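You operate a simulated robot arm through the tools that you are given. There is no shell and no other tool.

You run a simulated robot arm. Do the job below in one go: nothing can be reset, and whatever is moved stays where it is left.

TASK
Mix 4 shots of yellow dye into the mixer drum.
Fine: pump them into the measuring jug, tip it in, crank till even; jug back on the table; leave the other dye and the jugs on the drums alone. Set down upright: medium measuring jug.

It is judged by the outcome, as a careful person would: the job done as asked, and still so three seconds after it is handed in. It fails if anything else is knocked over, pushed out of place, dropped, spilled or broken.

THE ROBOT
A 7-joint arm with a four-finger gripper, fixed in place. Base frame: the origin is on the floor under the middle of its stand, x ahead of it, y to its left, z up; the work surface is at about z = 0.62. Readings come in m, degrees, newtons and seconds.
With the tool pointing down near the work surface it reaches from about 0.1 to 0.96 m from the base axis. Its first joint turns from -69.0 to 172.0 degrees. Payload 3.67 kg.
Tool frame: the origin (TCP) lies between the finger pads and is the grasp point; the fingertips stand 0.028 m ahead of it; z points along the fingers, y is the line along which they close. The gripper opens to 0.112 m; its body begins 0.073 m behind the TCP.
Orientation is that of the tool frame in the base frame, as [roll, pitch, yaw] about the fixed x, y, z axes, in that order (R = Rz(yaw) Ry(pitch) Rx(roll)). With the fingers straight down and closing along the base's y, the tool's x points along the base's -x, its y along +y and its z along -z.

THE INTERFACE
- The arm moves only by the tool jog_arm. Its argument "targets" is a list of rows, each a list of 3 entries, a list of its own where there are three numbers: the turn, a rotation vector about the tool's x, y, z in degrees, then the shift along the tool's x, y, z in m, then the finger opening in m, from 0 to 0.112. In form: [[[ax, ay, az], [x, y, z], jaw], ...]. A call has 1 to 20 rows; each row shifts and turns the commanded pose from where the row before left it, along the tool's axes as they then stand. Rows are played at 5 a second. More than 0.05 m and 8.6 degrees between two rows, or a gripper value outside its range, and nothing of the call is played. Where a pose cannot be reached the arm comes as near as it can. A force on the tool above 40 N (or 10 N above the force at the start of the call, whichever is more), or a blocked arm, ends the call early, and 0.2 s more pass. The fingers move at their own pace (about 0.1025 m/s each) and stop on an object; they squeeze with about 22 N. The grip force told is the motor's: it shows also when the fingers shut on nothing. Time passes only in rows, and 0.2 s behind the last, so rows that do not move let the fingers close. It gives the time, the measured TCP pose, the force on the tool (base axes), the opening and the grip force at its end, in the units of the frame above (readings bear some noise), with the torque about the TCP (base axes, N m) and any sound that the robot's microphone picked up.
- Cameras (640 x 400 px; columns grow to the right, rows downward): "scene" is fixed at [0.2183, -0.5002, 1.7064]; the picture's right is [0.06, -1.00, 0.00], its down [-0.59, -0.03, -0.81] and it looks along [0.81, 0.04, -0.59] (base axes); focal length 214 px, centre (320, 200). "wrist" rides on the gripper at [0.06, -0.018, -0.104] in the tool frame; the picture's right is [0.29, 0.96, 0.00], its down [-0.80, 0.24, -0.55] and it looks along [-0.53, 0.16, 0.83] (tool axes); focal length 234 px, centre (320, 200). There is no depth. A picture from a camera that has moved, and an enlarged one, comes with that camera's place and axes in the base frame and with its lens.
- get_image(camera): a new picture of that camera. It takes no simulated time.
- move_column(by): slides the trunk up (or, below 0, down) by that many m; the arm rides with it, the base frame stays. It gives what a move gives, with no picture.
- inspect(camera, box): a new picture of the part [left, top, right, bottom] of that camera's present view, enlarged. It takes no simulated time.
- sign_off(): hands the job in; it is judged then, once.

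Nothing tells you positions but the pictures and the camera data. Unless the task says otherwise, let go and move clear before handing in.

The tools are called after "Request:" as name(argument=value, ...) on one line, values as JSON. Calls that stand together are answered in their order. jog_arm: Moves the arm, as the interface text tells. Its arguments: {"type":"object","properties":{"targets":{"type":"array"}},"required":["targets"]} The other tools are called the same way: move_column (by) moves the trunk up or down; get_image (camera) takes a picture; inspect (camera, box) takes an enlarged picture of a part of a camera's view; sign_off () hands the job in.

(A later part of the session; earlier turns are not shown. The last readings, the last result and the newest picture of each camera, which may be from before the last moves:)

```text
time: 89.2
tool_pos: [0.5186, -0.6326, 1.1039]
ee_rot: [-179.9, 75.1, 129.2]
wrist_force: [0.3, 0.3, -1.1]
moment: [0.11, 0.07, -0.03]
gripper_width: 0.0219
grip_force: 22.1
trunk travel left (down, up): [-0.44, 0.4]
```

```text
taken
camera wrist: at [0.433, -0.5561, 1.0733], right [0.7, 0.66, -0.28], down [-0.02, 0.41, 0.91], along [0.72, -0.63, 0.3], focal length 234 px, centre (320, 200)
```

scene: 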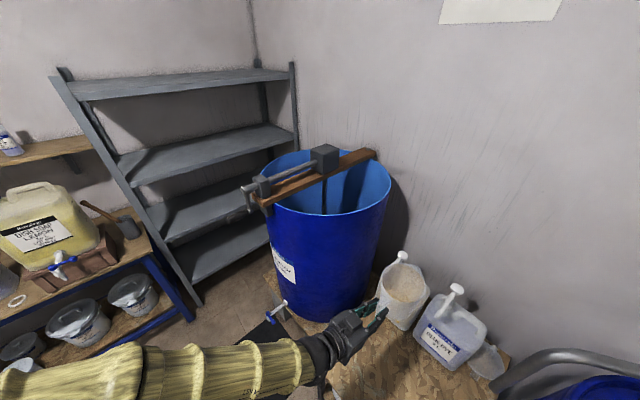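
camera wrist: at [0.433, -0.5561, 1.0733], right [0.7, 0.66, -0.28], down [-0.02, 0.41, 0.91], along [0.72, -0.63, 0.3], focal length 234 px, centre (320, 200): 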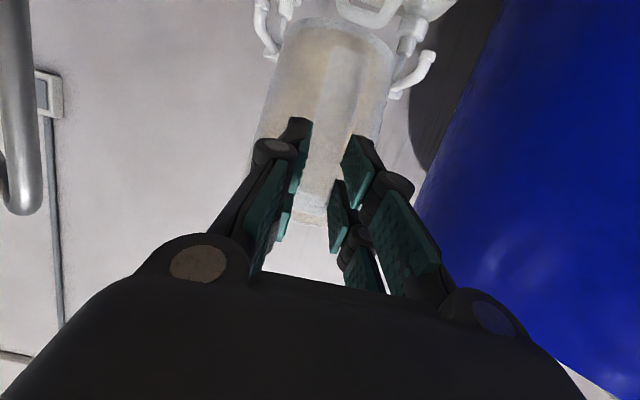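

Request:
move_column(by=-0.3)

Request:
inspect(camera="scene", box=[310, 250, 470, 400])

Request:
get_image(camera="wrist")

```text
time: 92.2
tool_pos: [0.5202, -0.6331, 0.8042]
ee_rot: [-180.0, 75.2, 129.2]
wrist_force: [0.6, 0.3, -1.0]
moment: [0.07, 0.03, -0.01]
gripper_width: 0.0219
grip_force: 21.9
trunk travel left (down, up): [-0.14, 0.7]
```

```text
2.67 times, centred on (390, 325) of scene
camera zoom: at [0.2183, -0.5002, 1.7064], right [0.06, -1.0, 0.0], down [-0.59, -0.03, -0.81], along [0.81, 0.04, -0.59], focal length 572 px, centre (133, -133)
```

zoom: 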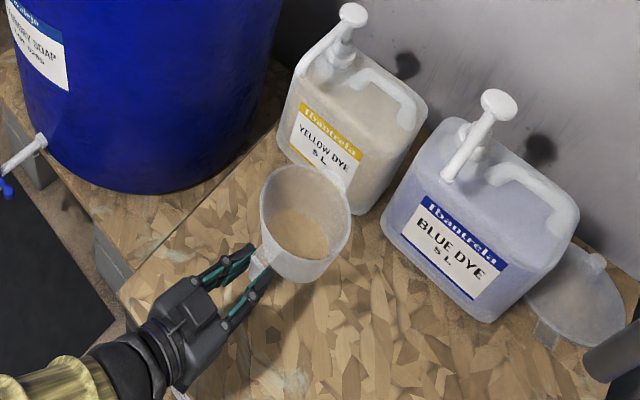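

```text
taken
camera wrist: at [0.4329, -0.556, 0.7733], right [0.7, 0.66, -0.28], down [-0.02, 0.41, 0.91], along [0.72, -0.63, 0.3], focal length 234 px, centre (320, 200)
```

wrist: 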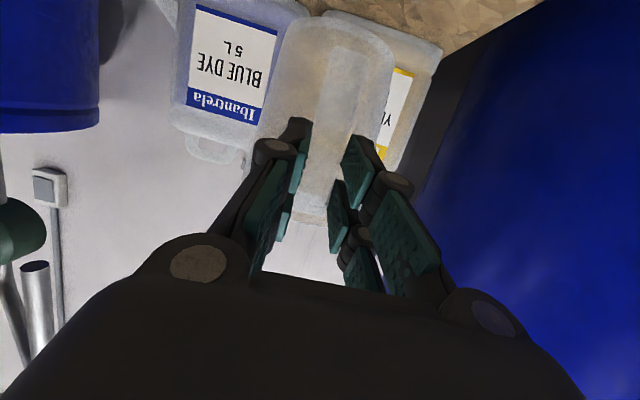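

Request:
inspect(camera="scene", box=[365, 305, 410, 360])

Request:
move_column(by=-0.06)

Request:
inspect(camera="scene", box=[330, 290, 430, 390])

```text
7.27 times, centred on (388, 332) of scene
camera zoom: at [0.2183, -0.5002, 1.7064], right [0.06, -1.0, 0.0], down [-0.59, -0.03, -0.81], along [0.81, 0.04, -0.59], focal length 1560 px, centre (-171, -764)
```

zoom: 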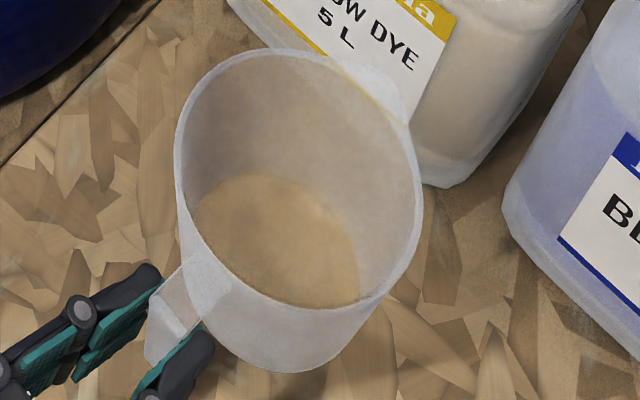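

```text
time: 93.2
tool_pos: [0.5203, -0.6336, 0.744]
ee_rot: [180.0, 75.1, 129.1]
wrist_force: [0.4, 1.0, -1.3]
moment: [0.07, 0.07, 0.02]
gripper_width: 0.0217
grip_force: 22.1
trunk travel left (down, up): [-0.08, 0.76]
```

```text
4.00 times, centred on (380, 340) of scene
camera zoom: at [0.2183, -0.5002, 1.7064], right [0.06, -1.0, 0.0], down [-0.59, -0.03, -0.81], along [0.81, 0.04, -0.59], focal length 858 px, centre (80, -360)
```

zoom: 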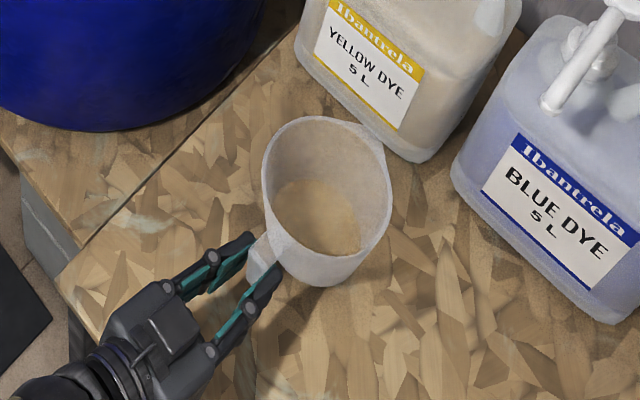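

Request:
move_column(by=-0.011)

```text
time: 93.8
tool_pos: [0.5212, -0.6332, 0.7347]
ee_rot: [-179.9, 75.1, 129.1]
wrist_force: [-0.5, 0.9, -1.3]
moment: [0.08, 0.07, 0.01]
gripper_width: 0.022
grip_force: 22.2
trunk travel left (down, up): [-0.069, 0.771]
```

Request:
move_column(by=-0.004)

Request:
inspect(camera="scene", box=[350, 300, 420, 370])

```text
time: 94.4
tool_pos: [0.5206, -0.6329, 0.7293]
ee_rot: [-180.0, 75.1, 129.2]
wrist_force: [1.0, -0.9, -0.9]
moment: [0.05, 0.05, 0.01]
gripper_width: 0.022
grip_force: 21.6
trunk travel left (down, up): [-0.065, 0.775]
```

```text
5.71 times, centred on (385, 335) of scene
camera zoom: at [0.2183, -0.5002, 1.7064], right [0.06, -1.0, 0.0], down [-0.59, -0.03, -0.81], along [0.81, 0.04, -0.59], focal length 1226 px, centre (-51, -571)
```

zoom: 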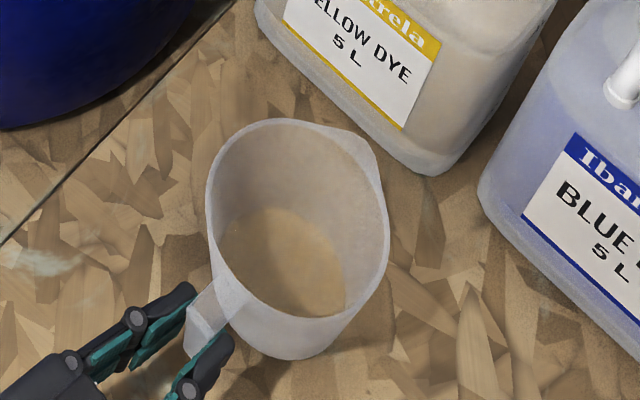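

Request:
move_column(by=-0.003)

```text
time: 94.9
tool_pos: [0.5205, -0.632, 0.7261]
ee_rot: [-179.8, 75.1, 129.2]
wrist_force: [0.0, 0.2, -1.2]
moment: [0.1, 0.1, 0.02]
gripper_width: 0.0223
grip_force: 22.2
trunk travel left (down, up): [-0.062, 0.778]
```

Request:
move_column(by=-0.003)

Request:
get_image(camera="wrist")

```text
time: 95.4
tool_pos: [0.52, -0.6335, 0.7232]
ee_rot: [-179.9, 75.1, 129.2]
wrist_force: [0.7, -0.1, -0.8]
moment: [0.1, 0.08, 0.0]
gripper_width: 0.022
grip_force: 22.0
trunk travel left (down, up): [-0.059, 0.781]
```

```text
taken
camera wrist: at [0.4329, -0.556, 0.6923], right [0.7, 0.66, -0.28], down [-0.02, 0.41, 0.91], along [0.72, -0.63, 0.3], focal length 234 px, centre (320, 200)
```

wrist: 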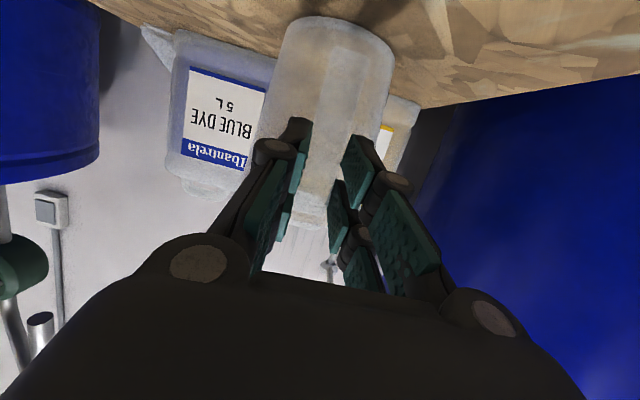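

In the grip, the jug sits about 1 cm higher than when I first grasped it, shifted by that earlier table contact. I'll keep lowering in small steps until the load transfers.

Request:
move_column(by=-0.003)

Request:
inspect(camera="wrist", box=[230, 0, 410, 220])

```text
time: 95.9
tool_pos: [0.5202, -0.6336, 0.722]
ee_rot: [-179.9, 75.2, 129.2]
wrist_force: [0.5, -0.8, 8.0]
moment: [-0.54, -0.32, -0.02]
gripper_width: 0.022
grip_force: 22.2
trunk travel left (down, up): [-0.056, 0.784]
```

```text
1.82 times, centred on (320, 110) of wrist
camera zoom: at [0.433, -0.5559, 0.6906], right [0.7, 0.66, -0.28], down [-0.02, 0.41, 0.91], along [0.72, -0.63, 0.3], focal length 426 px, centre (320, 364)
```

zoom: 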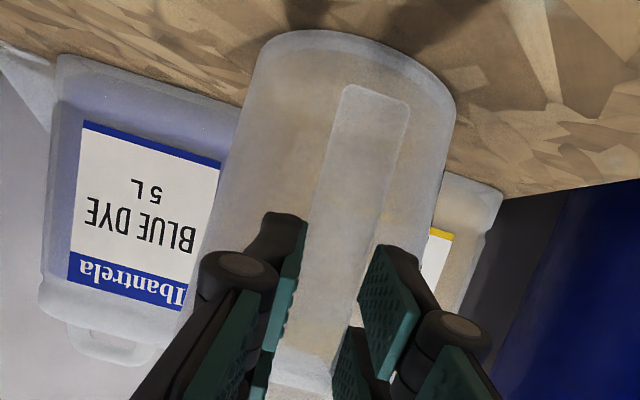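

The table now takes the load, with about 8 N of push. I'll ease up 1.5 mm and open the fingers.

Request:
move_column(by=0.0015)

Request:
jog_arm(targets=[[[0, 0, 0], [0, 0, 0], 0.025], [[0, 0, 0], [0, 0, 0], 0.03], [[0, 0, 0], [0, 0, 0], 0.04], [[0, 0, 0], [0, 0, 0], 0.055], [[0, 0, 0], [0, 0, 0], 0.06]])

Request:
inspect(camera="scene", box=[350, 300, 420, 370])

Request:
inspect(camera="wrist", box=[230, 0, 410, 220])

```text
time: 96.4
tool_pos: [0.5208, -0.6349, 0.7225]
ee_rot: [-179.9, 75.1, 129.2]
wrist_force: [0.5, 0.1, 5.0]
moment: [-0.41, -0.31, 0.0]
gripper_width: 0.0219
grip_force: 22.3
trunk travel left (down, up): [-0.058, 0.782]
```

```text
time: 97.6
tool_pos: [0.5208, -0.6322, 0.722]
ee_rot: [-179.9, 75.1, 129.2]
wrist_force: [-0.2, 0.5, 0.4]
moment: [0.01, 0.02, 0.02]
gripper_width: 0.0601
grip_force: 0.1
trunk travel left (down, up): [-0.058, 0.782]
```

```text
5.71 times, centred on (385, 335) of scene
camera zoom: at [0.2183, -0.5002, 1.7064], right [0.06, -1.0, 0.0], down [-0.59, -0.03, -0.81], along [0.81, 0.04, -0.59], focal length 1226 px, centre (-51, -571)
```

zoom: 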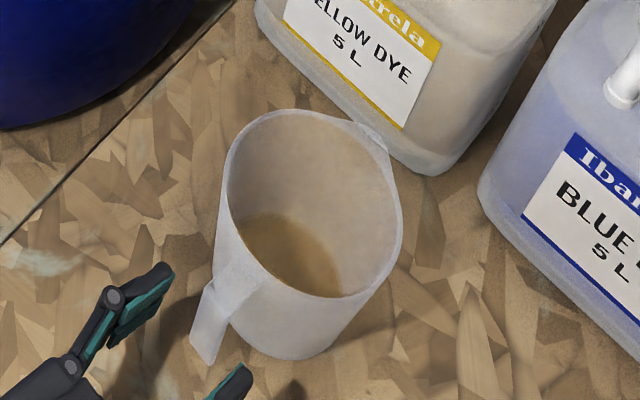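

```text
1.82 times, centred on (320, 110) of wrist
camera zoom: at [0.4329, -0.556, 0.6908], right [0.7, 0.66, -0.28], down [-0.02, 0.41, 0.91], along [0.72, -0.63, 0.3], focal length 426 px, centre (320, 364)
```

zoom: 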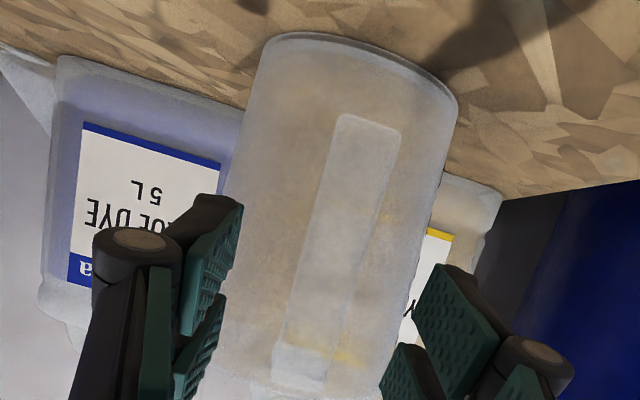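

The jug settled upright on the table. I'll back straight out from the handle and look into it.

Request:
jog_arm(targets=[[[0, 0, 0], [0.005, 0, -0.0193], 0.06], [[0, 0, 0], [0.0065, 0, -0.0241], 0.06]])

Request:
inspect(camera="scene", box=[365, 315, 410, 365])

Request:
inspect(camera="scene", box=[310, 260, 450, 400])

```text
time: 98.2
tool_pos: [0.4928, -0.6002, 0.7198]
ee_rot: [180.0, 75.1, 129.2]
wrist_force: [0.0, 0.3, -0.8]
moment: [-0.04, 0.02, 0.04]
gripper_width: 0.0601
grip_force: 0.1
trunk travel left (down, up): [-0.058, 0.782]
```

```text
8.00 times, centred on (388, 340) of scene
camera zoom: at [0.2183, -0.5002, 1.7064], right [0.06, -1.0, 0.0], down [-0.59, -0.03, -0.81], along [0.81, 0.04, -0.59], focal length 1716 px, centre (-220, -920)
```

zoom: 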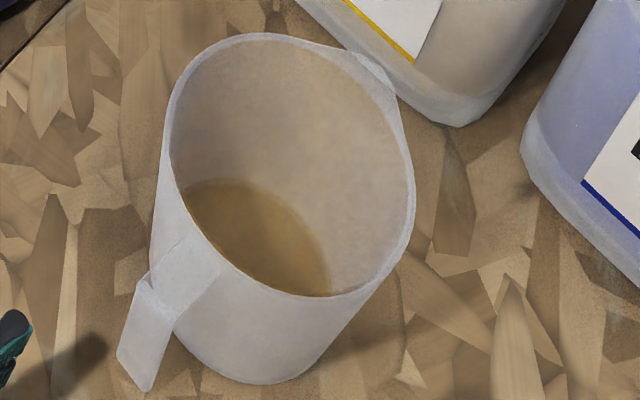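

```text
2.86 times, centred on (380, 330) of scene
camera zoom: at [0.2183, -0.5002, 1.7064], right [0.06, -1.0, 0.0], down [-0.59, -0.03, -0.81], along [0.81, 0.04, -0.59], focal length 613 px, centre (149, -171)
```

zoom: 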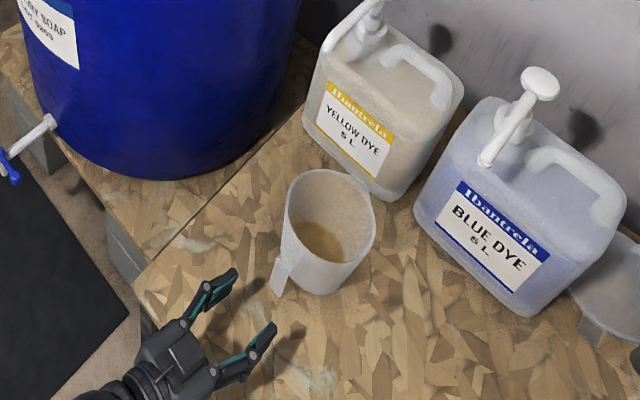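

The jug stands upright with a thin amber residue at most. To be certain, I'll raise up and look straight down into it with the wrist camera.

Request:
move_column(by=0.36)

Request:
jog_arm(targets=[[[0, 7.5, 0], [0, 0, 0], 0.06], [[0, 7.5, 0], [0, 0, 0], 0.06], [[0, 7.5, 0], [0, 0, 0], 0.06], [[0, 7.5, 0], [0, 0, 0], 0.06], [[0, 7.5, 0], [0, 0, 0], 0.06], [[0, 7.5, 0], [0, 0, 0], 0.06], [[0, 7.5, 0], [0, 0, 0], 0.06], [[0, 7.5, 0], [0, 0, 0], 0.1], [[0, 7.5, 0], [0, 0, 0], 0.1]])

Request:
get_image(camera="wrist")

```text
time: 101.7
tool_pos: [0.4918, -0.6011, 1.0793]
ee_rot: [-180.0, 75.0, 129.2]
wrist_force: [-0.1, 0.3, -0.4]
moment: [-0.02, 0.03, 0.01]
gripper_width: 0.06
grip_force: 0.1
trunk travel left (down, up): [-0.418, 0.422]
```

```text
time: 103.7
tool_pos: [0.4917, -0.6061, 1.0737]
ee_rot: [178.0, 11.5, 129.2]
wrist_force: [0.5, -0.4, 0.0]
moment: [-0.03, 0.02, -0.01]
gripper_width: 0.0999
grip_force: 0.1
out of reach, approached as far as the arm can: row 4
trunk travel left (down, up): [-0.418, 0.422]
```

```text
taken
camera wrist: at [0.4258, -0.5584, 1.1612], right [0.56, 0.83, -0.03], down [0.59, -0.38, 0.71], along [0.58, -0.41, -0.7], focal length 234 px, centre (320, 200)
```

wrist: 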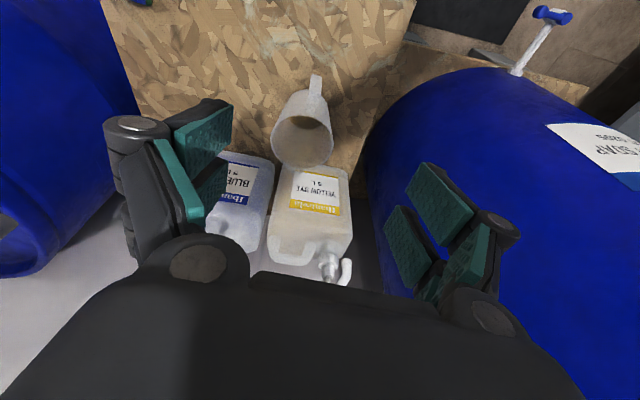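

Request:
inspect(camera="wrist", box=[260, 60, 350, 180])

Request:
inspect(camera="scene", box=[365, 315, 410, 365])

```text
3.33 times, centred on (305, 120) of wrist
camera zoom: at [0.4258, -0.5584, 1.1612], right [0.56, 0.83, -0.03], down [0.59, -0.38, 0.71], along [0.58, -0.41, -0.7], focal length 781 px, centre (370, 467)
```

zoom: 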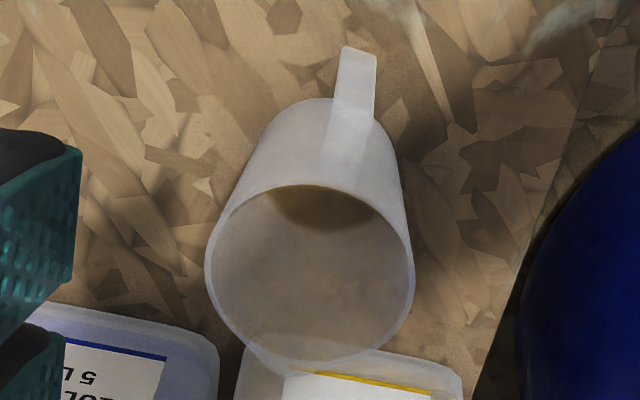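

```text
8.00 times, centred on (388, 340) of scene
camera zoom: at [0.2183, -0.5002, 1.7064], right [0.06, -1.0, 0.0], down [-0.59, -0.03, -0.81], along [0.81, 0.04, -0.59], focal length 1716 px, centre (-220, -920)
```

zoom: 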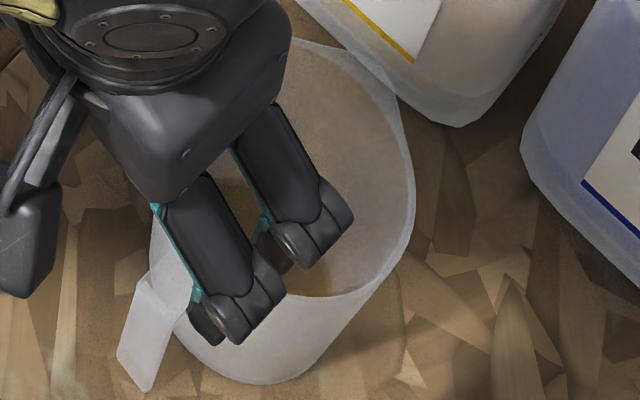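

The jug is empty apart from a faint film. Next is the crank: its grip is near (0.77, -0.18, 1.22), on a roughly 0.087 m radius about a hub near (0.81, -0.21, 1.305). I'll raise and move to its left-front side for a close look.

Request:
move_column(by=0.25)

Request:
jog_arm(targets=[[[0, 0, 0], [0.0264, 0.0347, -0.0054], 0.06], [[0, 0, 0], [0.0264, 0.0347, -0.0054], 0.06], [[0, 0, 0], [0.0264, 0.0347, -0.0054], 0.06], [[0, 0, 0], [0.0264, 0.0347, -0.0054], 0.06], [[0, 0, 0], [0.0264, 0.0347, -0.0054], 0.06], [[0, 0, 0], [0.0264, 0.0347, -0.0054], 0.06], [[0, 0, 0], [0.0264, 0.0347, -0.0054], 0.06], [[0, 0, 0], [0.0264, 0.0347, -0.0054], 0.06], [[0, 0, 0], [0.0264, 0.0347, -0.0054], 0.06], [[0, 0, 0], [0.0264, 0.0347, -0.0054], 0.06], [[0, 0, 0], [0.0264, 0.0347, -0.0054], 0.06], [[0, 0, 0], [0.0264, 0.0347, -0.0054], 0.06]])

Request:
get_image(camera="wrist")

Request:
get_image(camera="scene")

```text
time: 106.3
tool_pos: [0.4916, -0.6055, 1.3216]
ee_rot: [178.4, 11.7, 129.1]
wrist_force: [0.8, -0.4, 0.3]
moment: [-0.02, -0.01, -0.02]
gripper_width: 0.0997
grip_force: 0.1
trunk travel left (down, up): [-0.668, 0.172]
```

```text
time: 107.0
tool_pos: [0.5149, -0.538, 1.1514]
ee_rot: [-166.6, -2.9, 128.4]
wrist_force: [0.9, 0.0, 0.4]
moment: [-0.02, 0.1, 0.0]
gripper_width: 0.0599
grip_force: 0.0
trunk travel left (down, up): [-0.668, 0.172]
stopped in row 3: the arm was blocked; the commanded pose is now the measured one
```

```text
taken
camera wrist: at [0.486, -0.4931, 1.2605], right [0.54, 0.81, -0.2], down [0.79, -0.42, 0.44], along [0.28, -0.4, -0.87], focal length 234 px, centre (320, 200)
```

wrist: 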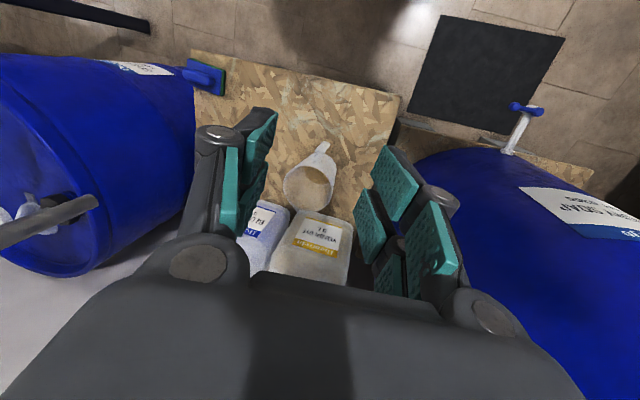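

```text
taken
```

scene: 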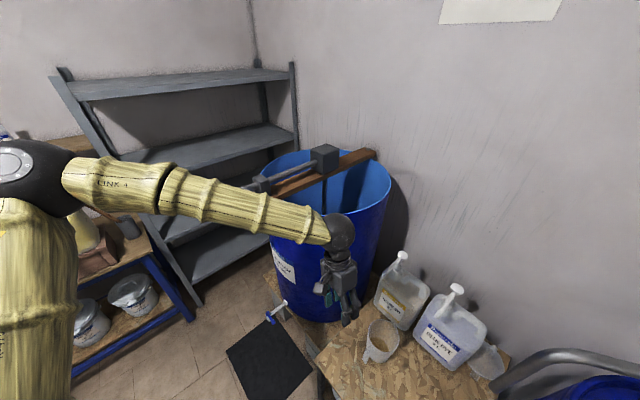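

The arm stalled on a joint limit partway and sagged harmlessly in free space, touching nothing. I'll straighten the tool and rise, then continue in smaller moves.

Request:
jog_arm(targets=[[[-6.7, -1.5, -0.1], [0, 0, 0], 0.06], [[-6.7, -1.5, -0.1], [0, 0, 0], 0.06], [[0, 0, 0], [0, 0, -0.04], 0.06], [[0, 0, 0], [0, 0, -0.04], 0.06]])

Request:
get_image(camera="scene")

```text
time: 108.0
tool_pos: [0.502, -0.5445, 1.2317]
ee_rot: [178.9, -0.4, 128.5]
wrist_force: [-0.8, -0.2, -0.3]
moment: [0.02, -0.03, 0.0]
gripper_width: 0.06
grip_force: 0.0
trunk travel left (down, up): [-0.668, 0.172]
```

```text
taken
```

scene: 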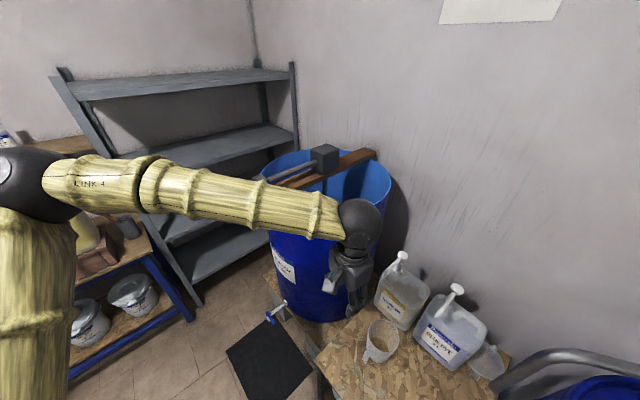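

Request:
jog_arm(targets=[[[0, 0, 0], [0.0251, 0.0327, 0], 0.06], [[0, 0, 0], [0.0251, 0.0327, 0], 0.06], [[0, 0, 0], [0.0251, 0.0327, 0], 0.06], [[0, 0, 0], [0.0251, 0.0327, 0], 0.06], [[0, 0, 0], [0.0251, 0.0327, 0], 0.06]])

Request:
get_image(camera="scene")

Request:
get_image(camera="wrist")

```text
time: 108.5
tool_pos: [0.5015, -0.492, 1.0981]
ee_rot: [-167.0, -10.8, 126.5]
wrist_force: [0.9, 0.0, -0.9]
moment: [0.02, 0.1, 0.02]
gripper_width: 0.0599
grip_force: 0.1
trunk travel left (down, up): [-0.668, 0.172]
stopped in row 2: the arm was blocked; the commanded pose is now the measured one
```

```text
taken
```

scene: 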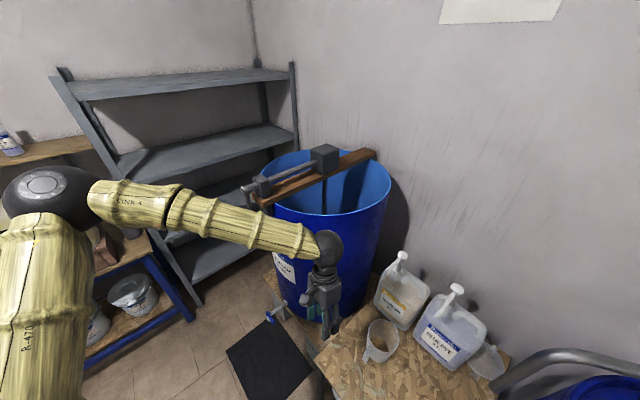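

```text
taken
camera wrist: at [0.483, -0.4576, 1.2123], right [0.56, 0.82, -0.16], down [0.81, -0.49, 0.33], along [0.19, -0.31, -0.93], focal length 234 px, centre (320, 200)
```

wrist: 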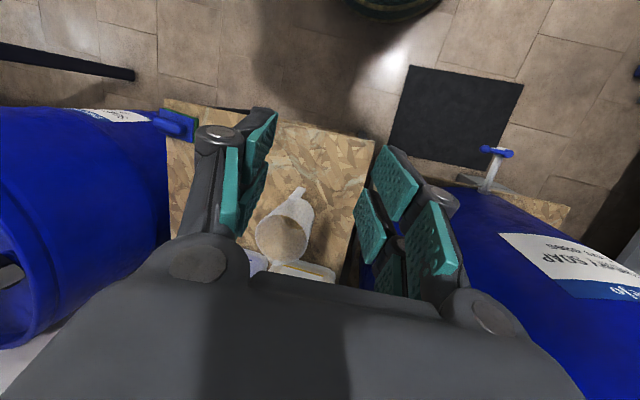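

The arm stalls whenever it pulls in close to the base with this tool yaw. I'll go back out to a larger radius where it moves freely, straighten the tool, and go round to the crank at a safe height instead.

Request:
jog_arm(targets=[[[0, 0, 0], [-0.0315, 0, -0.0167], 0.06], [[0, 0, 0], [-0.0315, 0, -0.0167], 0.06], [[0, 0, 0], [-0.0315, 0, -0.0167], 0.06], [[-4.05, -3.9, -2.4], [0, 0, 0], 0.06], [[-4.05, -3.9, -2.4], [0, 0, 0], 0.06], [[-4.05, -3.9, -2.4], [0, 0, 0], 0.06]])

Request:
get_image(camera="scene")

```text
time: 109.9
tool_pos: [0.5668, -0.566, 1.1297]
ee_rot: [179.8, 0.2, 134.9]
wrist_force: [0.4, 0.6, -0.2]
moment: [0.0, -0.05, 0.01]
gripper_width: 0.0601
grip_force: 0.0
trunk travel left (down, up): [-0.668, 0.172]
```

```text
taken
```

scene: 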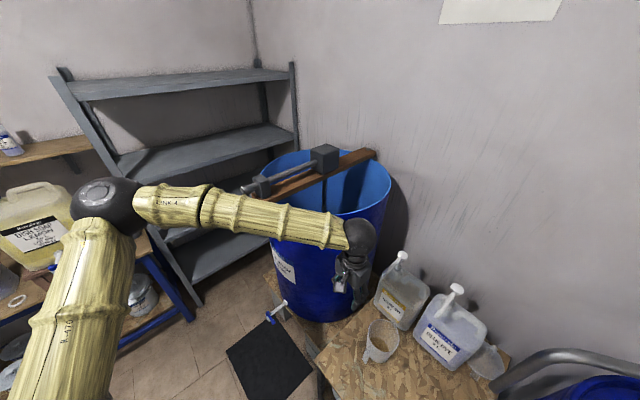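

Request:
move_column(by=0.17)

Request:
jog_arm(targets=[[[0, 0, 0], [-0.01, 0, -0.035], 0.06], [[0, 0, 0], [-0.01, 0, -0.035], 0.06], [[0, 0, 0], [0, 0, -0.035], 0.06], [[0, 0, 0], [0, 0, -0.035], 0.06]])

Request:
get_image(camera="scene")

```text
time: 111.8
tool_pos: [0.5687, -0.5654, 1.3004]
ee_rot: [179.8, 0.1, 134.9]
wrist_force: [-0.3, 0.1, -0.1]
moment: [0.01, 0.02, 0.03]
gripper_width: 0.0601
grip_force: 0.1
trunk travel left (down, up): [-0.838, 0.002]
```

```text
time: 112.8
tool_pos: [0.5821, -0.5781, 1.4385]
ee_rot: [179.9, 0.2, 135.0]
wrist_force: [-0.8, -0.5, 0.3]
moment: [0.0, 0.01, -0.04]
gripper_width: 0.0603
grip_force: 0.1
trunk travel left (down, up): [-0.838, 0.002]
```

```text
taken
```

scene: 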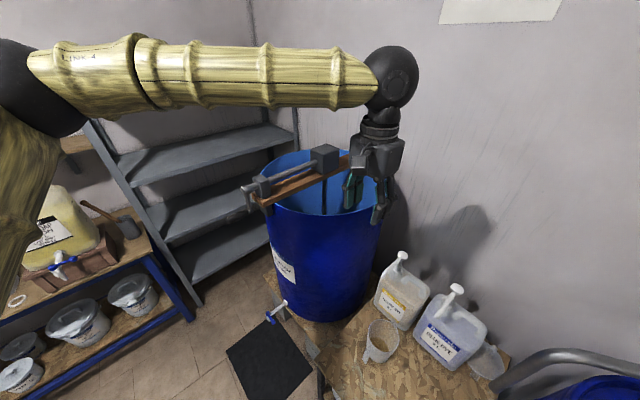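

Request:
jog_arm(targets=[[[0, 0, 0], [0.0089, 0.0364, 0], 0.06], [[0, 0, 0], [0.0089, 0.0364, 0], 0.06], [[0, 0, 0], [0.0089, 0.0364, 0], 0.06], [[0, 0, 0], [0.0089, 0.0364, 0], 0.06]])

Request:
get_image(camera="wrist")

```text
time: 113.8
tool_pos: [0.6526, -0.4648, 1.3253]
ee_rot: [-172.4, -8.2, 133.2]
wrist_force: [0.0, 0.5, -0.1]
moment: [-0.06, 0.04, 0.04]
gripper_width: 0.0598
grip_force: 0.0
trunk travel left (down, up): [-0.838, 0.002]
stopped in row 4: the arm was blocked; the commanded pose is now the measured one
```

```text
taken
camera wrist: at [0.6196, -0.4364, 1.4381], right [0.49, 0.87, -0.08], down [0.81, -0.42, 0.4], along [0.31, -0.26, -0.91], focal length 234 px, centre (320, 200)
```

wrist: 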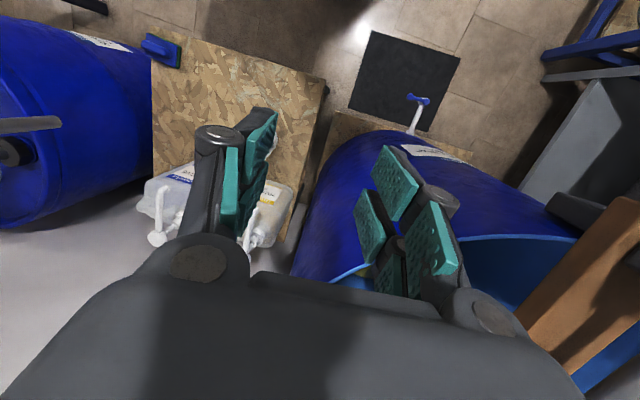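

The stalls match a wrist limit as the tool yaw falls behind the arm's azimuth. I'll turn the tool the other way, counter-clockwise, which leaves plenty of joint range and suits gripping the crank from the robot's side with fingers above and below it.

Request:
jog_arm(targets=[[[-3.54, -4.3, -3.1], [0, 0, 0], 0.06], [[-3.54, -4.3, -3.1], [0, 0, 0], 0.06], [[0, 0, -8], [0, 0, -0.01], 0.06], [[0, 0, -8], [0, 0, -0.01], 0.06], [[0, 0, -8], [0, 0, -0.01], 0.06], [[0, 0, -8], [0, 0, -0.01], 0.06], [[0, 0, -8], [0, 0, -0.01], 0.06], [[0, 0, -8], [0, 0, 0], 0.06], [[0, 0, -8], [0, 0, 0], 0.06], [[0, 0, -8], [0, 0, 0], 0.06], [[0, 0, -8], [0, 0, 0], 0.06], [[0, 0, -8], [0, 0, 0], 0.06], [[0, 0, -8], [0, 0, 0], 0.06]])

Request:
get_image(camera="scene")

Request:
get_image(camera="wrist")

```text
time: 116.8
tool_pos: [0.6392, -0.484, 1.3269]
ee_rot: [176.4, -2.3, -133.8]
wrist_force: [0.1, -1.0, -0.6]
moment: [0.02, -0.04, -0.02]
gripper_width: 0.06
grip_force: 0.0
trunk travel left (down, up): [-0.838, 0.002]
stopped in row 13: the arm was blocked; the commanded pose is now the measured one
```

```text
taken
```

scene: 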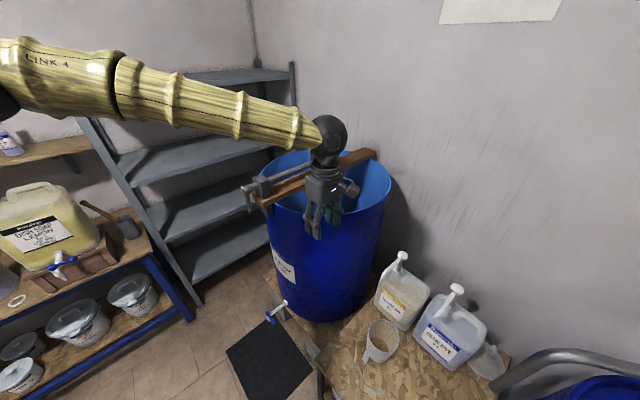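

```text
taken
camera wrist: at [0.6178, -0.544, 1.4323], right [-0.89, 0.45, 0.07], down [0.42, 0.73, 0.54], along [0.19, 0.51, -0.84], focal length 234 px, centre (320, 200)
```

wrist: 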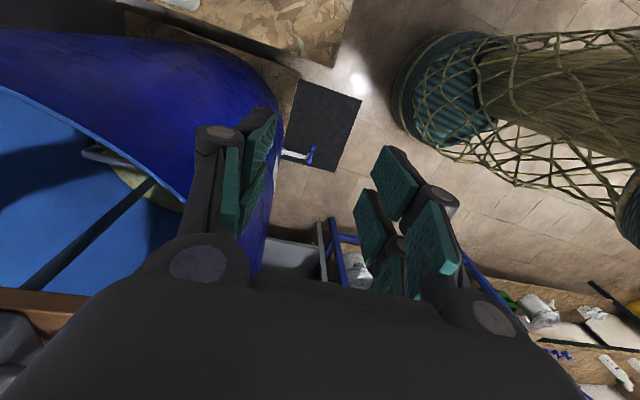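

The arm does best with the wrist kept low relative to the shoulder. I'll turn the tool back, come down a little, and tilt 45° outward before moving round to the crank at low height.

Request:
jog_arm(targets=[[[0, 0, 8], [0, 0, 0.008], 0.06], [[0, 0, 8], [0, 0, 0.008], 0.06], [[0, 0, 8], [0, 0, 0.008], 0.06], [[0, 0, 8], [0, 0, 0.008], 0.06], [[0, 0, 8], [0, 0, 0.008], 0.06], [[0, 0, 8], [0, 0, 0.0], 0.06], [[0, 0, 8], [0, 0, 0.0], 0.06], [[0, 0, 8], [0, 0, 0.0], 0.06], [[0, 0, 8], [0, 0, 0.0], 0.06], [[0, 0, 6], [0, 0, 0.0], 0.06], [[0, -7.5, 0], [0, 0, 0], 0.06], [[0, -7.5, 0], [0, 0, 0], 0.06], [[0, -7.5, 0], [0, 0, 0], 0.06], [[0, -7.5, 0], [0, 0, 0], 0.06], [[0, -7.5, 0], [0, 0, 0], 0.06], [[0, -7.5, 0], [0, 0, 0], 0.06]])

Request:
get_image(camera="scene")

Request:
get_image(camera="wrist")

```text
time: 119.7
tool_pos: [0.6054, -0.4967, 1.196]
ee_rot: [-173.9, 12.2, 148.6]
wrist_force: [0.6, -1.0, -1.0]
moment: [0.06, -0.04, 0.01]
gripper_width: 0.0601
grip_force: 0.0
trunk travel left (down, up): [-0.838, 0.002]
stopped in row 14: the arm was blocked; the commanded pose is now the measured one
```

```text
taken
```

scene: 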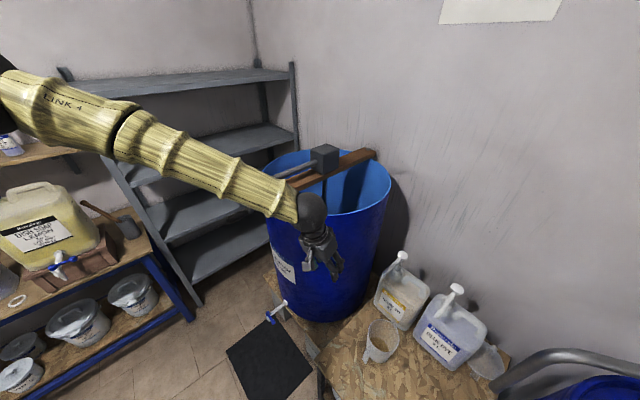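

```text
taken
camera wrist: at [0.5316, -0.4617, 1.2857], right [0.27, 0.95, -0.16], down [0.73, -0.1, 0.68], along [0.63, -0.3, -0.71], focal length 234 px, centre (320, 200)
```

wrist: 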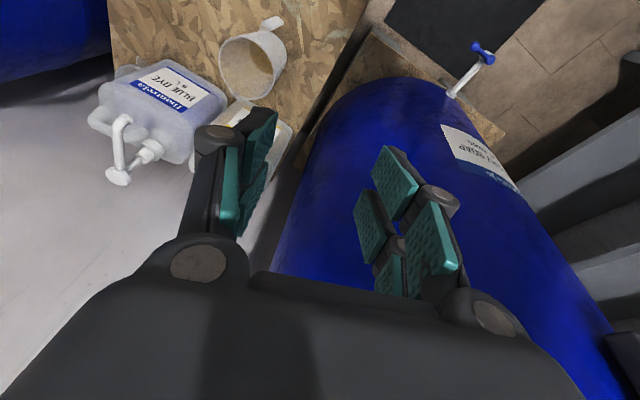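

Tilting stalls here because of how the elbow is swung. I'll straighten the tool and test moving left toward the crank while turning the tool counter-clockwise with the arm.

Request:
jog_arm(targets=[[[-3.05, 6.1, -0.7], [0, 0, 0], 0.06], [[-3.05, 6.1, -0.7], [0, 0, 0], 0.06], [[0, 0, -7], [0.019, 0.038, 0], 0.06], [[0, 0, -7], [0.0236, 0.0353, 0], 0.06]])

Request:
get_image(camera="scene")

```text
time: 120.9
tool_pos: [0.5837, -0.4237, 1.1611]
ee_rot: [-179.5, -3.9, 161.9]
wrist_force: [0.1, -0.1, -0.4]
moment: [-0.04, 0.07, 0.01]
gripper_width: 0.0603
grip_force: 0.1
trunk travel left (down, up): [-0.838, 0.002]
stopped in row 4: the arm was blocked; the commanded pose is now the measured one
```

```text
taken
```

scene: 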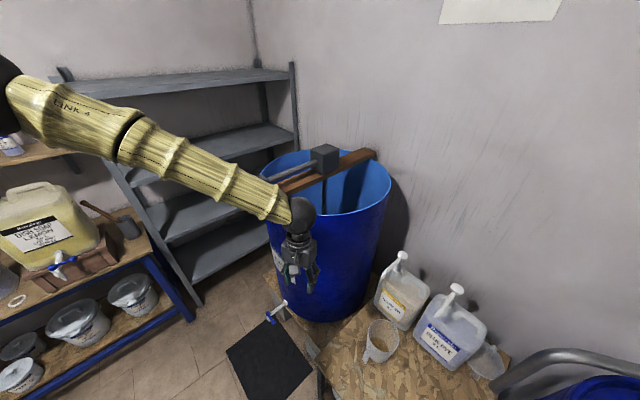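

Moving left with this elbow posture is blocked, so I'll restore the posture that worked for pouring: back over the table, extend outward with a tilt, then swing round from there.

Request:
jog_arm(targets=[[[0, 0, 0], [-0.0158, -0.0292, -0.0233], 0.06], [[0, 0, 0], [-0.0158, -0.0292, -0.0233], 0.06], [[0, 0, 4.5], [-0.0158, -0.0292, -0.0233], 0.06], [[0, 0, 4.5], [-0.018, -0.027, -0.0233], 0.06], [[0, 0, 4.5], [-0.02, -0.025, -0.0233], 0.06], [[0, 0, 4.5], [-0.022, -0.023, -0.0233], 0.06]])

Request:
get_image(camera="scene")

```text
time: 122.3
tool_pos: [0.629, -0.6184, 1.2988]
ee_rot: [-178.3, -3.3, 144.0]
wrist_force: [-0.7, -0.6, 0.1]
moment: [0.04, -0.01, 0.02]
gripper_width: 0.0598
grip_force: 0.0
trunk travel left (down, up): [-0.838, 0.002]
```

```text
taken
```

scene: 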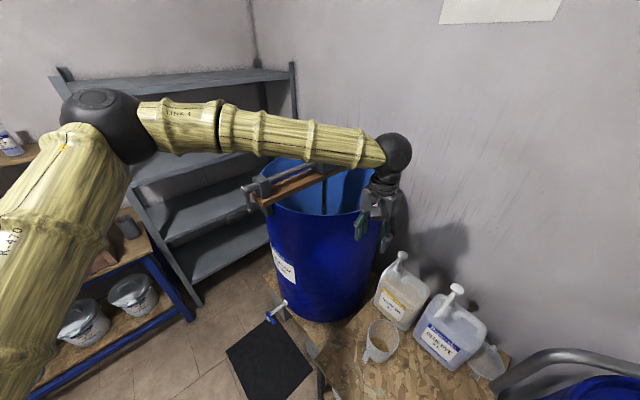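

Request:
jog_arm(targets=[[[0, -7.5, 0], [-0.033, 0, 0], 0.06], [[0, -7.5, 0], [-0.0327, 0, 0.0043], 0.06], [[0, -7.5, 0], [-0.0319, 0, 0.0085], 0.06], [[0, -7.5, 0], [-0.0305, 0, 0.0126], 0.06], [[0, -7.5, 0], [-0.0286, 0, 0.0165], 0.06], [[0, -7.5, 0], [-0.0262, 0, 0.0201], 0.06]])

Request:
get_image(camera="scene")

```text
time: 123.7
tool_pos: [0.7904, -0.7356, 1.2855]
ee_rot: [-177.8, 41.8, 145.7]
wrist_force: [0.3, -0.2, 1.1]
moment: [-0.01, 0.01, 0.01]
gripper_width: 0.06
grip_force: 0.0
trunk travel left (down, up): [-0.838, 0.002]
```

```text
taken
```

scene: 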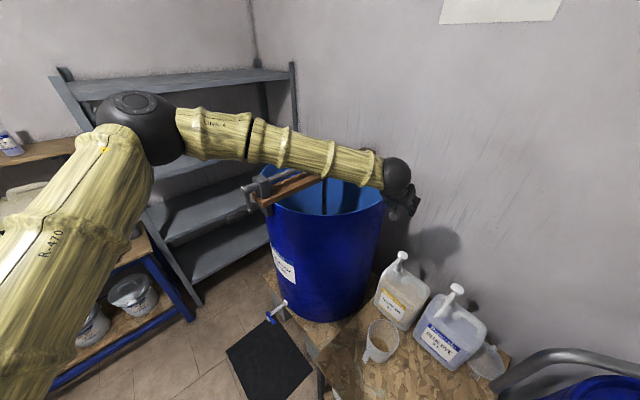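

Request:
jog_arm(targets=[[[0, -7, 0], [0, 0, 0], 0.06], [[0, -7, 0], [0, 0, 0], 0.06], [[0, -7, 0], [0, 0, 0], 0.06], [[0, -7, 0], [0, 0, 0], 0.06], [[0, -5, 0], [0, 0, 0], 0.06], [[0, 0, 0], [0.01, 0, -0.0375], 0.06], [[0, 0, 0], [0.01, 0, -0.0375], 0.06], [[0, 0, 0], [0.01, 0, -0.0375], 0.06]])

Request:
get_image(camera="scene")

```text
time: 125.5
tool_pos: [0.6945, -0.6645, 1.2875]
ee_rot: [-173.8, 74.7, 150.1]
wrist_force: [0.3, 0.3, 0.2]
moment: [0.02, 0.03, 0.04]
gripper_width: 0.0602
grip_force: 0.0
trunk travel left (down, up): [-0.838, 0.002]
```

```text
taken
```

scene: 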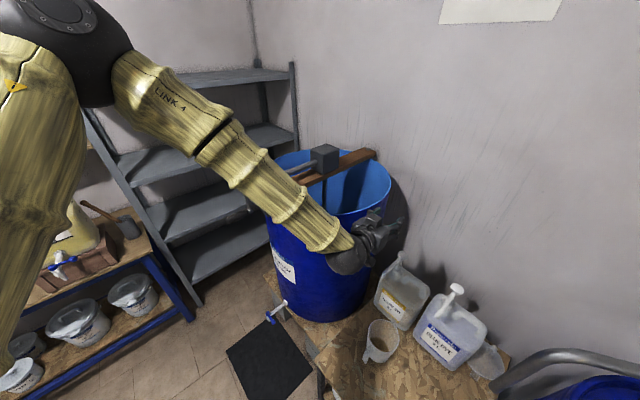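

The tilt is restored with a better elbow posture. Now I'll swing round toward the crank in this posture, at a height above the rim.

Request:
jog_arm(targets=[[[0, 0, 0], [0.0012, 0.0219, -0.0298], 0.06], [[0, 0, 0], [0.0012, 0.0219, -0.0298], 0.06], [[0, 0, 0], [0.0012, 0.0219, -0.0298], 0.06], [[0, 0, 0], [0.0012, 0.0219, -0.0298], 0.06], [[0, 0, 0], [0.0012, 0.0219, -0.0298], 0.06]])

Request:
get_image(camera="scene")

Request:
get_image(camera="wrist")

```text
time: 126.7
tool_pos: [0.6418, -0.4903, 1.3205]
ee_rot: [-173.6, 74.7, 150.3]
wrist_force: [0.0, -0.3, 0.8]
moment: [0.01, -0.01, -0.02]
gripper_width: 0.0602
grip_force: 0.1
trunk travel left (down, up): [-0.838, 0.002]
```

```text
taken
```

scene: 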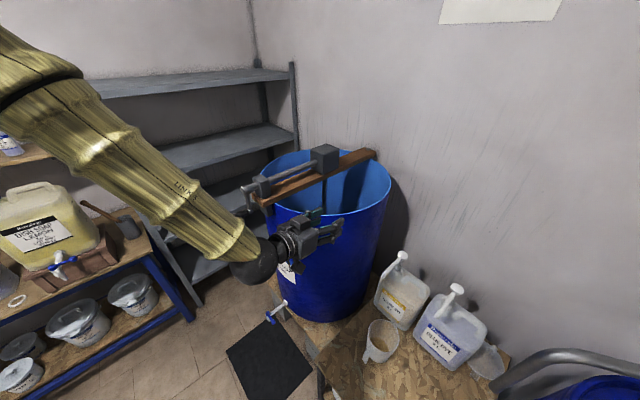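

```text
taken
camera wrist: at [0.5364, -0.4391, 1.2902], right [0.49, 0.81, -0.31], down [-0.11, 0.41, 0.91], along [0.86, -0.42, 0.29], focal length 234 px, centre (320, 200)
```

wrist: 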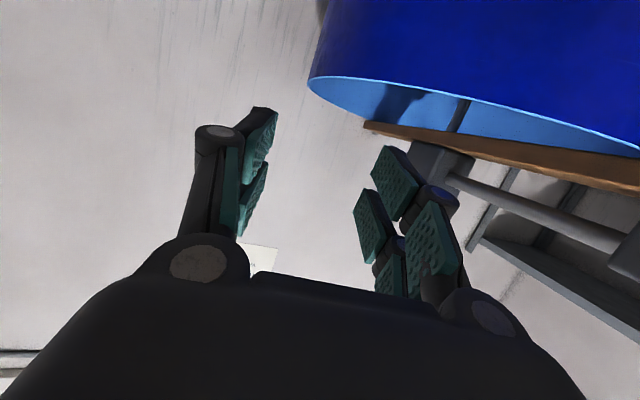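

Request:
jog_arm(targets=[[[0, 0, 0], [0.0046, 0.0342, -0.0205], 0.06], [[0, 0, 0], [0.0046, 0.0342, -0.0205], 0.06], [[0, 0, 0], [0.0046, 0.0342, -0.0205], 0.06], [[0, 0, 0], [0.0046, 0.0342, -0.0205], 0.06]])

Request:
get_image(camera="scene")

Request:
get_image(camera="wrist")

```text
time: 127.7
tool_pos: [0.643, -0.3745, 1.294]
ee_rot: [171.2, 70.0, 131.5]
wrist_force: [-0.5, 0.6, 0.4]
moment: [-0.01, 0.02, -0.02]
gripper_width: 0.0598
grip_force: 0.0
trunk travel left (down, up): [-0.838, 0.002]
stopped in row 4: the arm was blocked; the commanded pose is now the measured one
```

```text
taken
```

scene: 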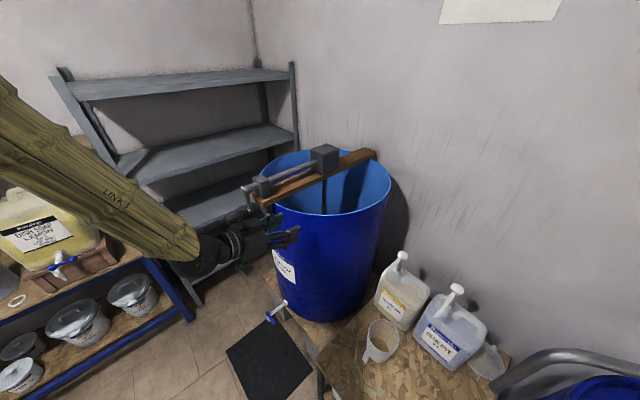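

```text
taken
camera wrist: at [0.5415, -0.3114, 1.2714], right [0.55, 0.8, -0.22], down [-0.07, 0.31, 0.95], along [0.83, -0.51, 0.23], focal length 234 px, centre (320, 200)
```

wrist: 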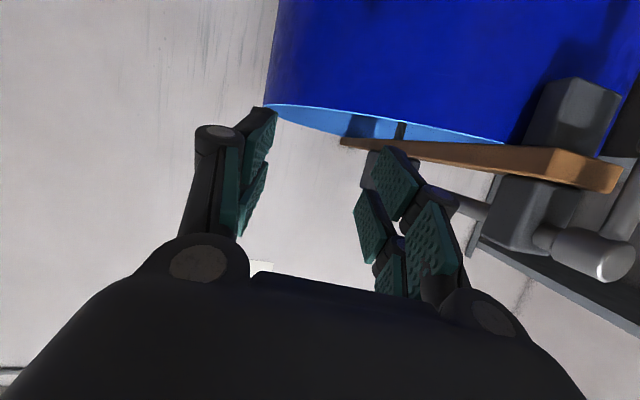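

Small radius with a near-horizontal tool is what stalls the wrist. I'll swing the tool back in line with the arm, then un-tilt while moving outward and up, which worked well during the pour.

Request:
jog_arm(targets=[[[-5, 0.3, -1.8], [-0.01, 0, 0.012], 0.06], [[-5, 0.3, -1.8], [-0.012, 0, 0.015], 0.06], [[-5, 0.3, -1.8], [-0.012, 0, 0.015], 0.06], [[0, 6, 0], [-0.02, 0, 0.012], 0.06], [[0, 6, 0], [-0.022, 0, 0.01], 0.06], [[0, 6, 0], [-0.024, 0, 0.006], 0.06]])

Request:
get_image(camera="scene")

```text
time: 129.1
tool_pos: [0.7332, -0.4318, 1.3557]
ee_rot: [175.2, 51.9, 151.9]
wrist_force: [-0.3, -0.2, 0.2]
moment: [0.02, 0.01, 0.05]
gripper_width: 0.06
grip_force: 0.1
trunk travel left (down, up): [-0.838, 0.002]
```

```text
taken
```

scene: 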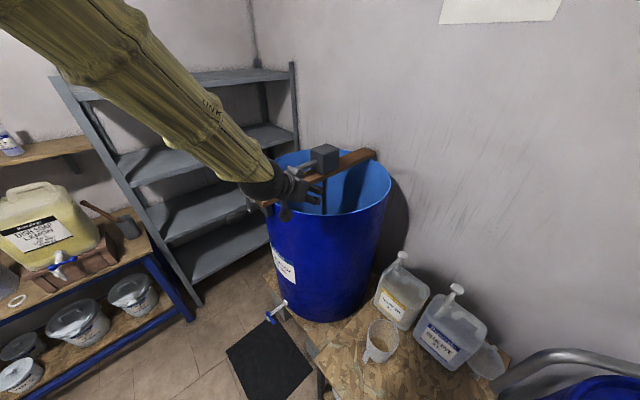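

Request:
jog_arm(targets=[[[0, 6, 0], [-0.013, 0, -0.012], 0.06], [[0, 6, 0], [-0.012, 0, -0.013], 0.06], [[0, 6, 0], [-0.011, 0, -0.0145], 0.06], [[0, 6, 0], [-0.009, 0, -0.0155], 0.06], [[0, 6, 0], [-0.007, 0, -0.0165], 0.06]])

Request:
get_image(camera="scene")

Request:
get_image(camera="wrist")

```text
time: 130.3
tool_pos: [0.7262, -0.4313, 1.4457]
ee_rot: [176.9, 22.0, 154.6]
wrist_force: [0.2, -0.2, 1.0]
moment: [-0.03, 0.01, 0.0]
gripper_width: 0.06
grip_force: 0.1
trunk travel left (down, up): [-0.838, 0.002]
```

```text
taken
```

scene: 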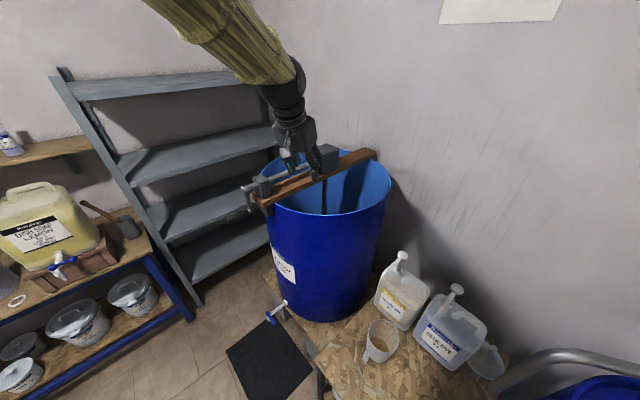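

```text
taken
camera wrist: at [0.631, -0.4142, 1.5186], right [0.15, 0.99, -0.06], down [0.57, -0.04, 0.82], along [0.81, -0.16, -0.56], focal length 234 px, centre (320, 200)
```

wrist: 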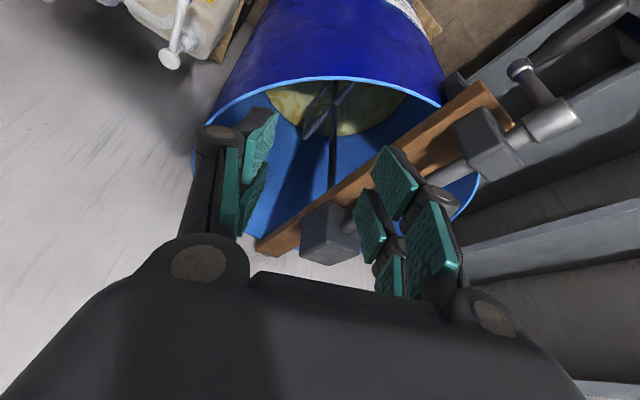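

This is the good posture (elbow up, forearm from above), and it gives a fine view of the crank and the yellow-streaked contents. I'll zoom in to measure the crank.

Request:
inspect(camera="wrist", box=[440, 0, 640, 180])

Request:
inspect(camera="scene", box=[230, 165, 310, 225])

Request:
inspect(camera="wrist", box=[230, 60, 440, 200])

```text
2.22 times, centred on (540, 90) of wrist
camera zoom: at [0.631, -0.4142, 1.5186], right [0.15, 0.99, -0.06], down [0.57, -0.04, 0.82], along [0.81, -0.16, -0.56], focal length 520 px, centre (-169, 444)
```

zoom: 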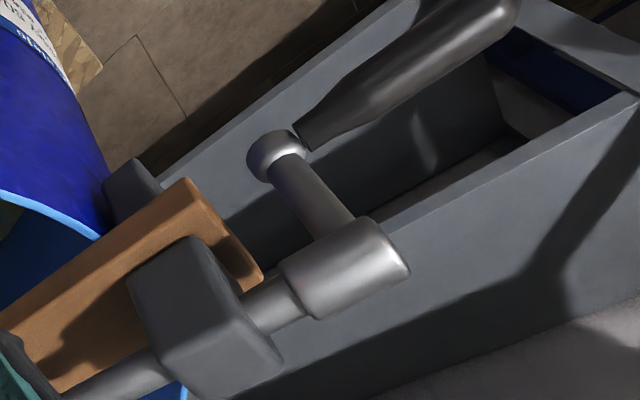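

```text
6.67 times, centred on (270, 195) of scene
camera zoom: at [0.2183, -0.5002, 1.7064], right [0.06, -1.0, 0.0], down [-0.59, -0.03, -0.81], along [0.81, 0.04, -0.59], focal length 1430 px, centre (653, 233)
```

zoom: 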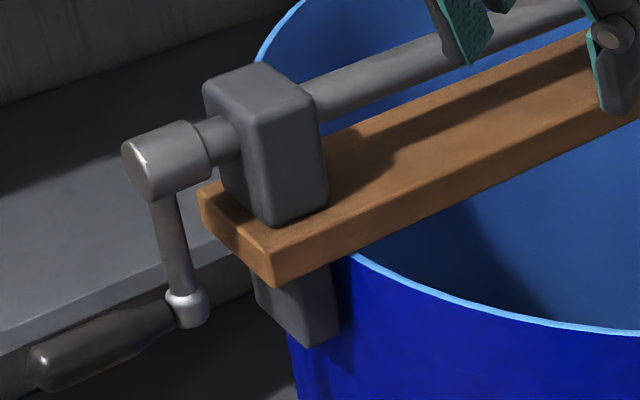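

```text
2.86 times, centred on (335, 130) of wrist
camera zoom: at [0.631, -0.4142, 1.5186], right [0.15, 0.99, -0.06], down [0.57, -0.04, 0.82], along [0.81, -0.16, -0.56], focal length 669 px, centre (277, 400)
```

zoom: 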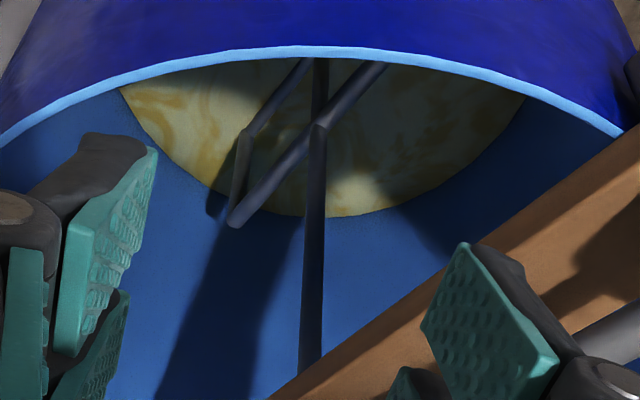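

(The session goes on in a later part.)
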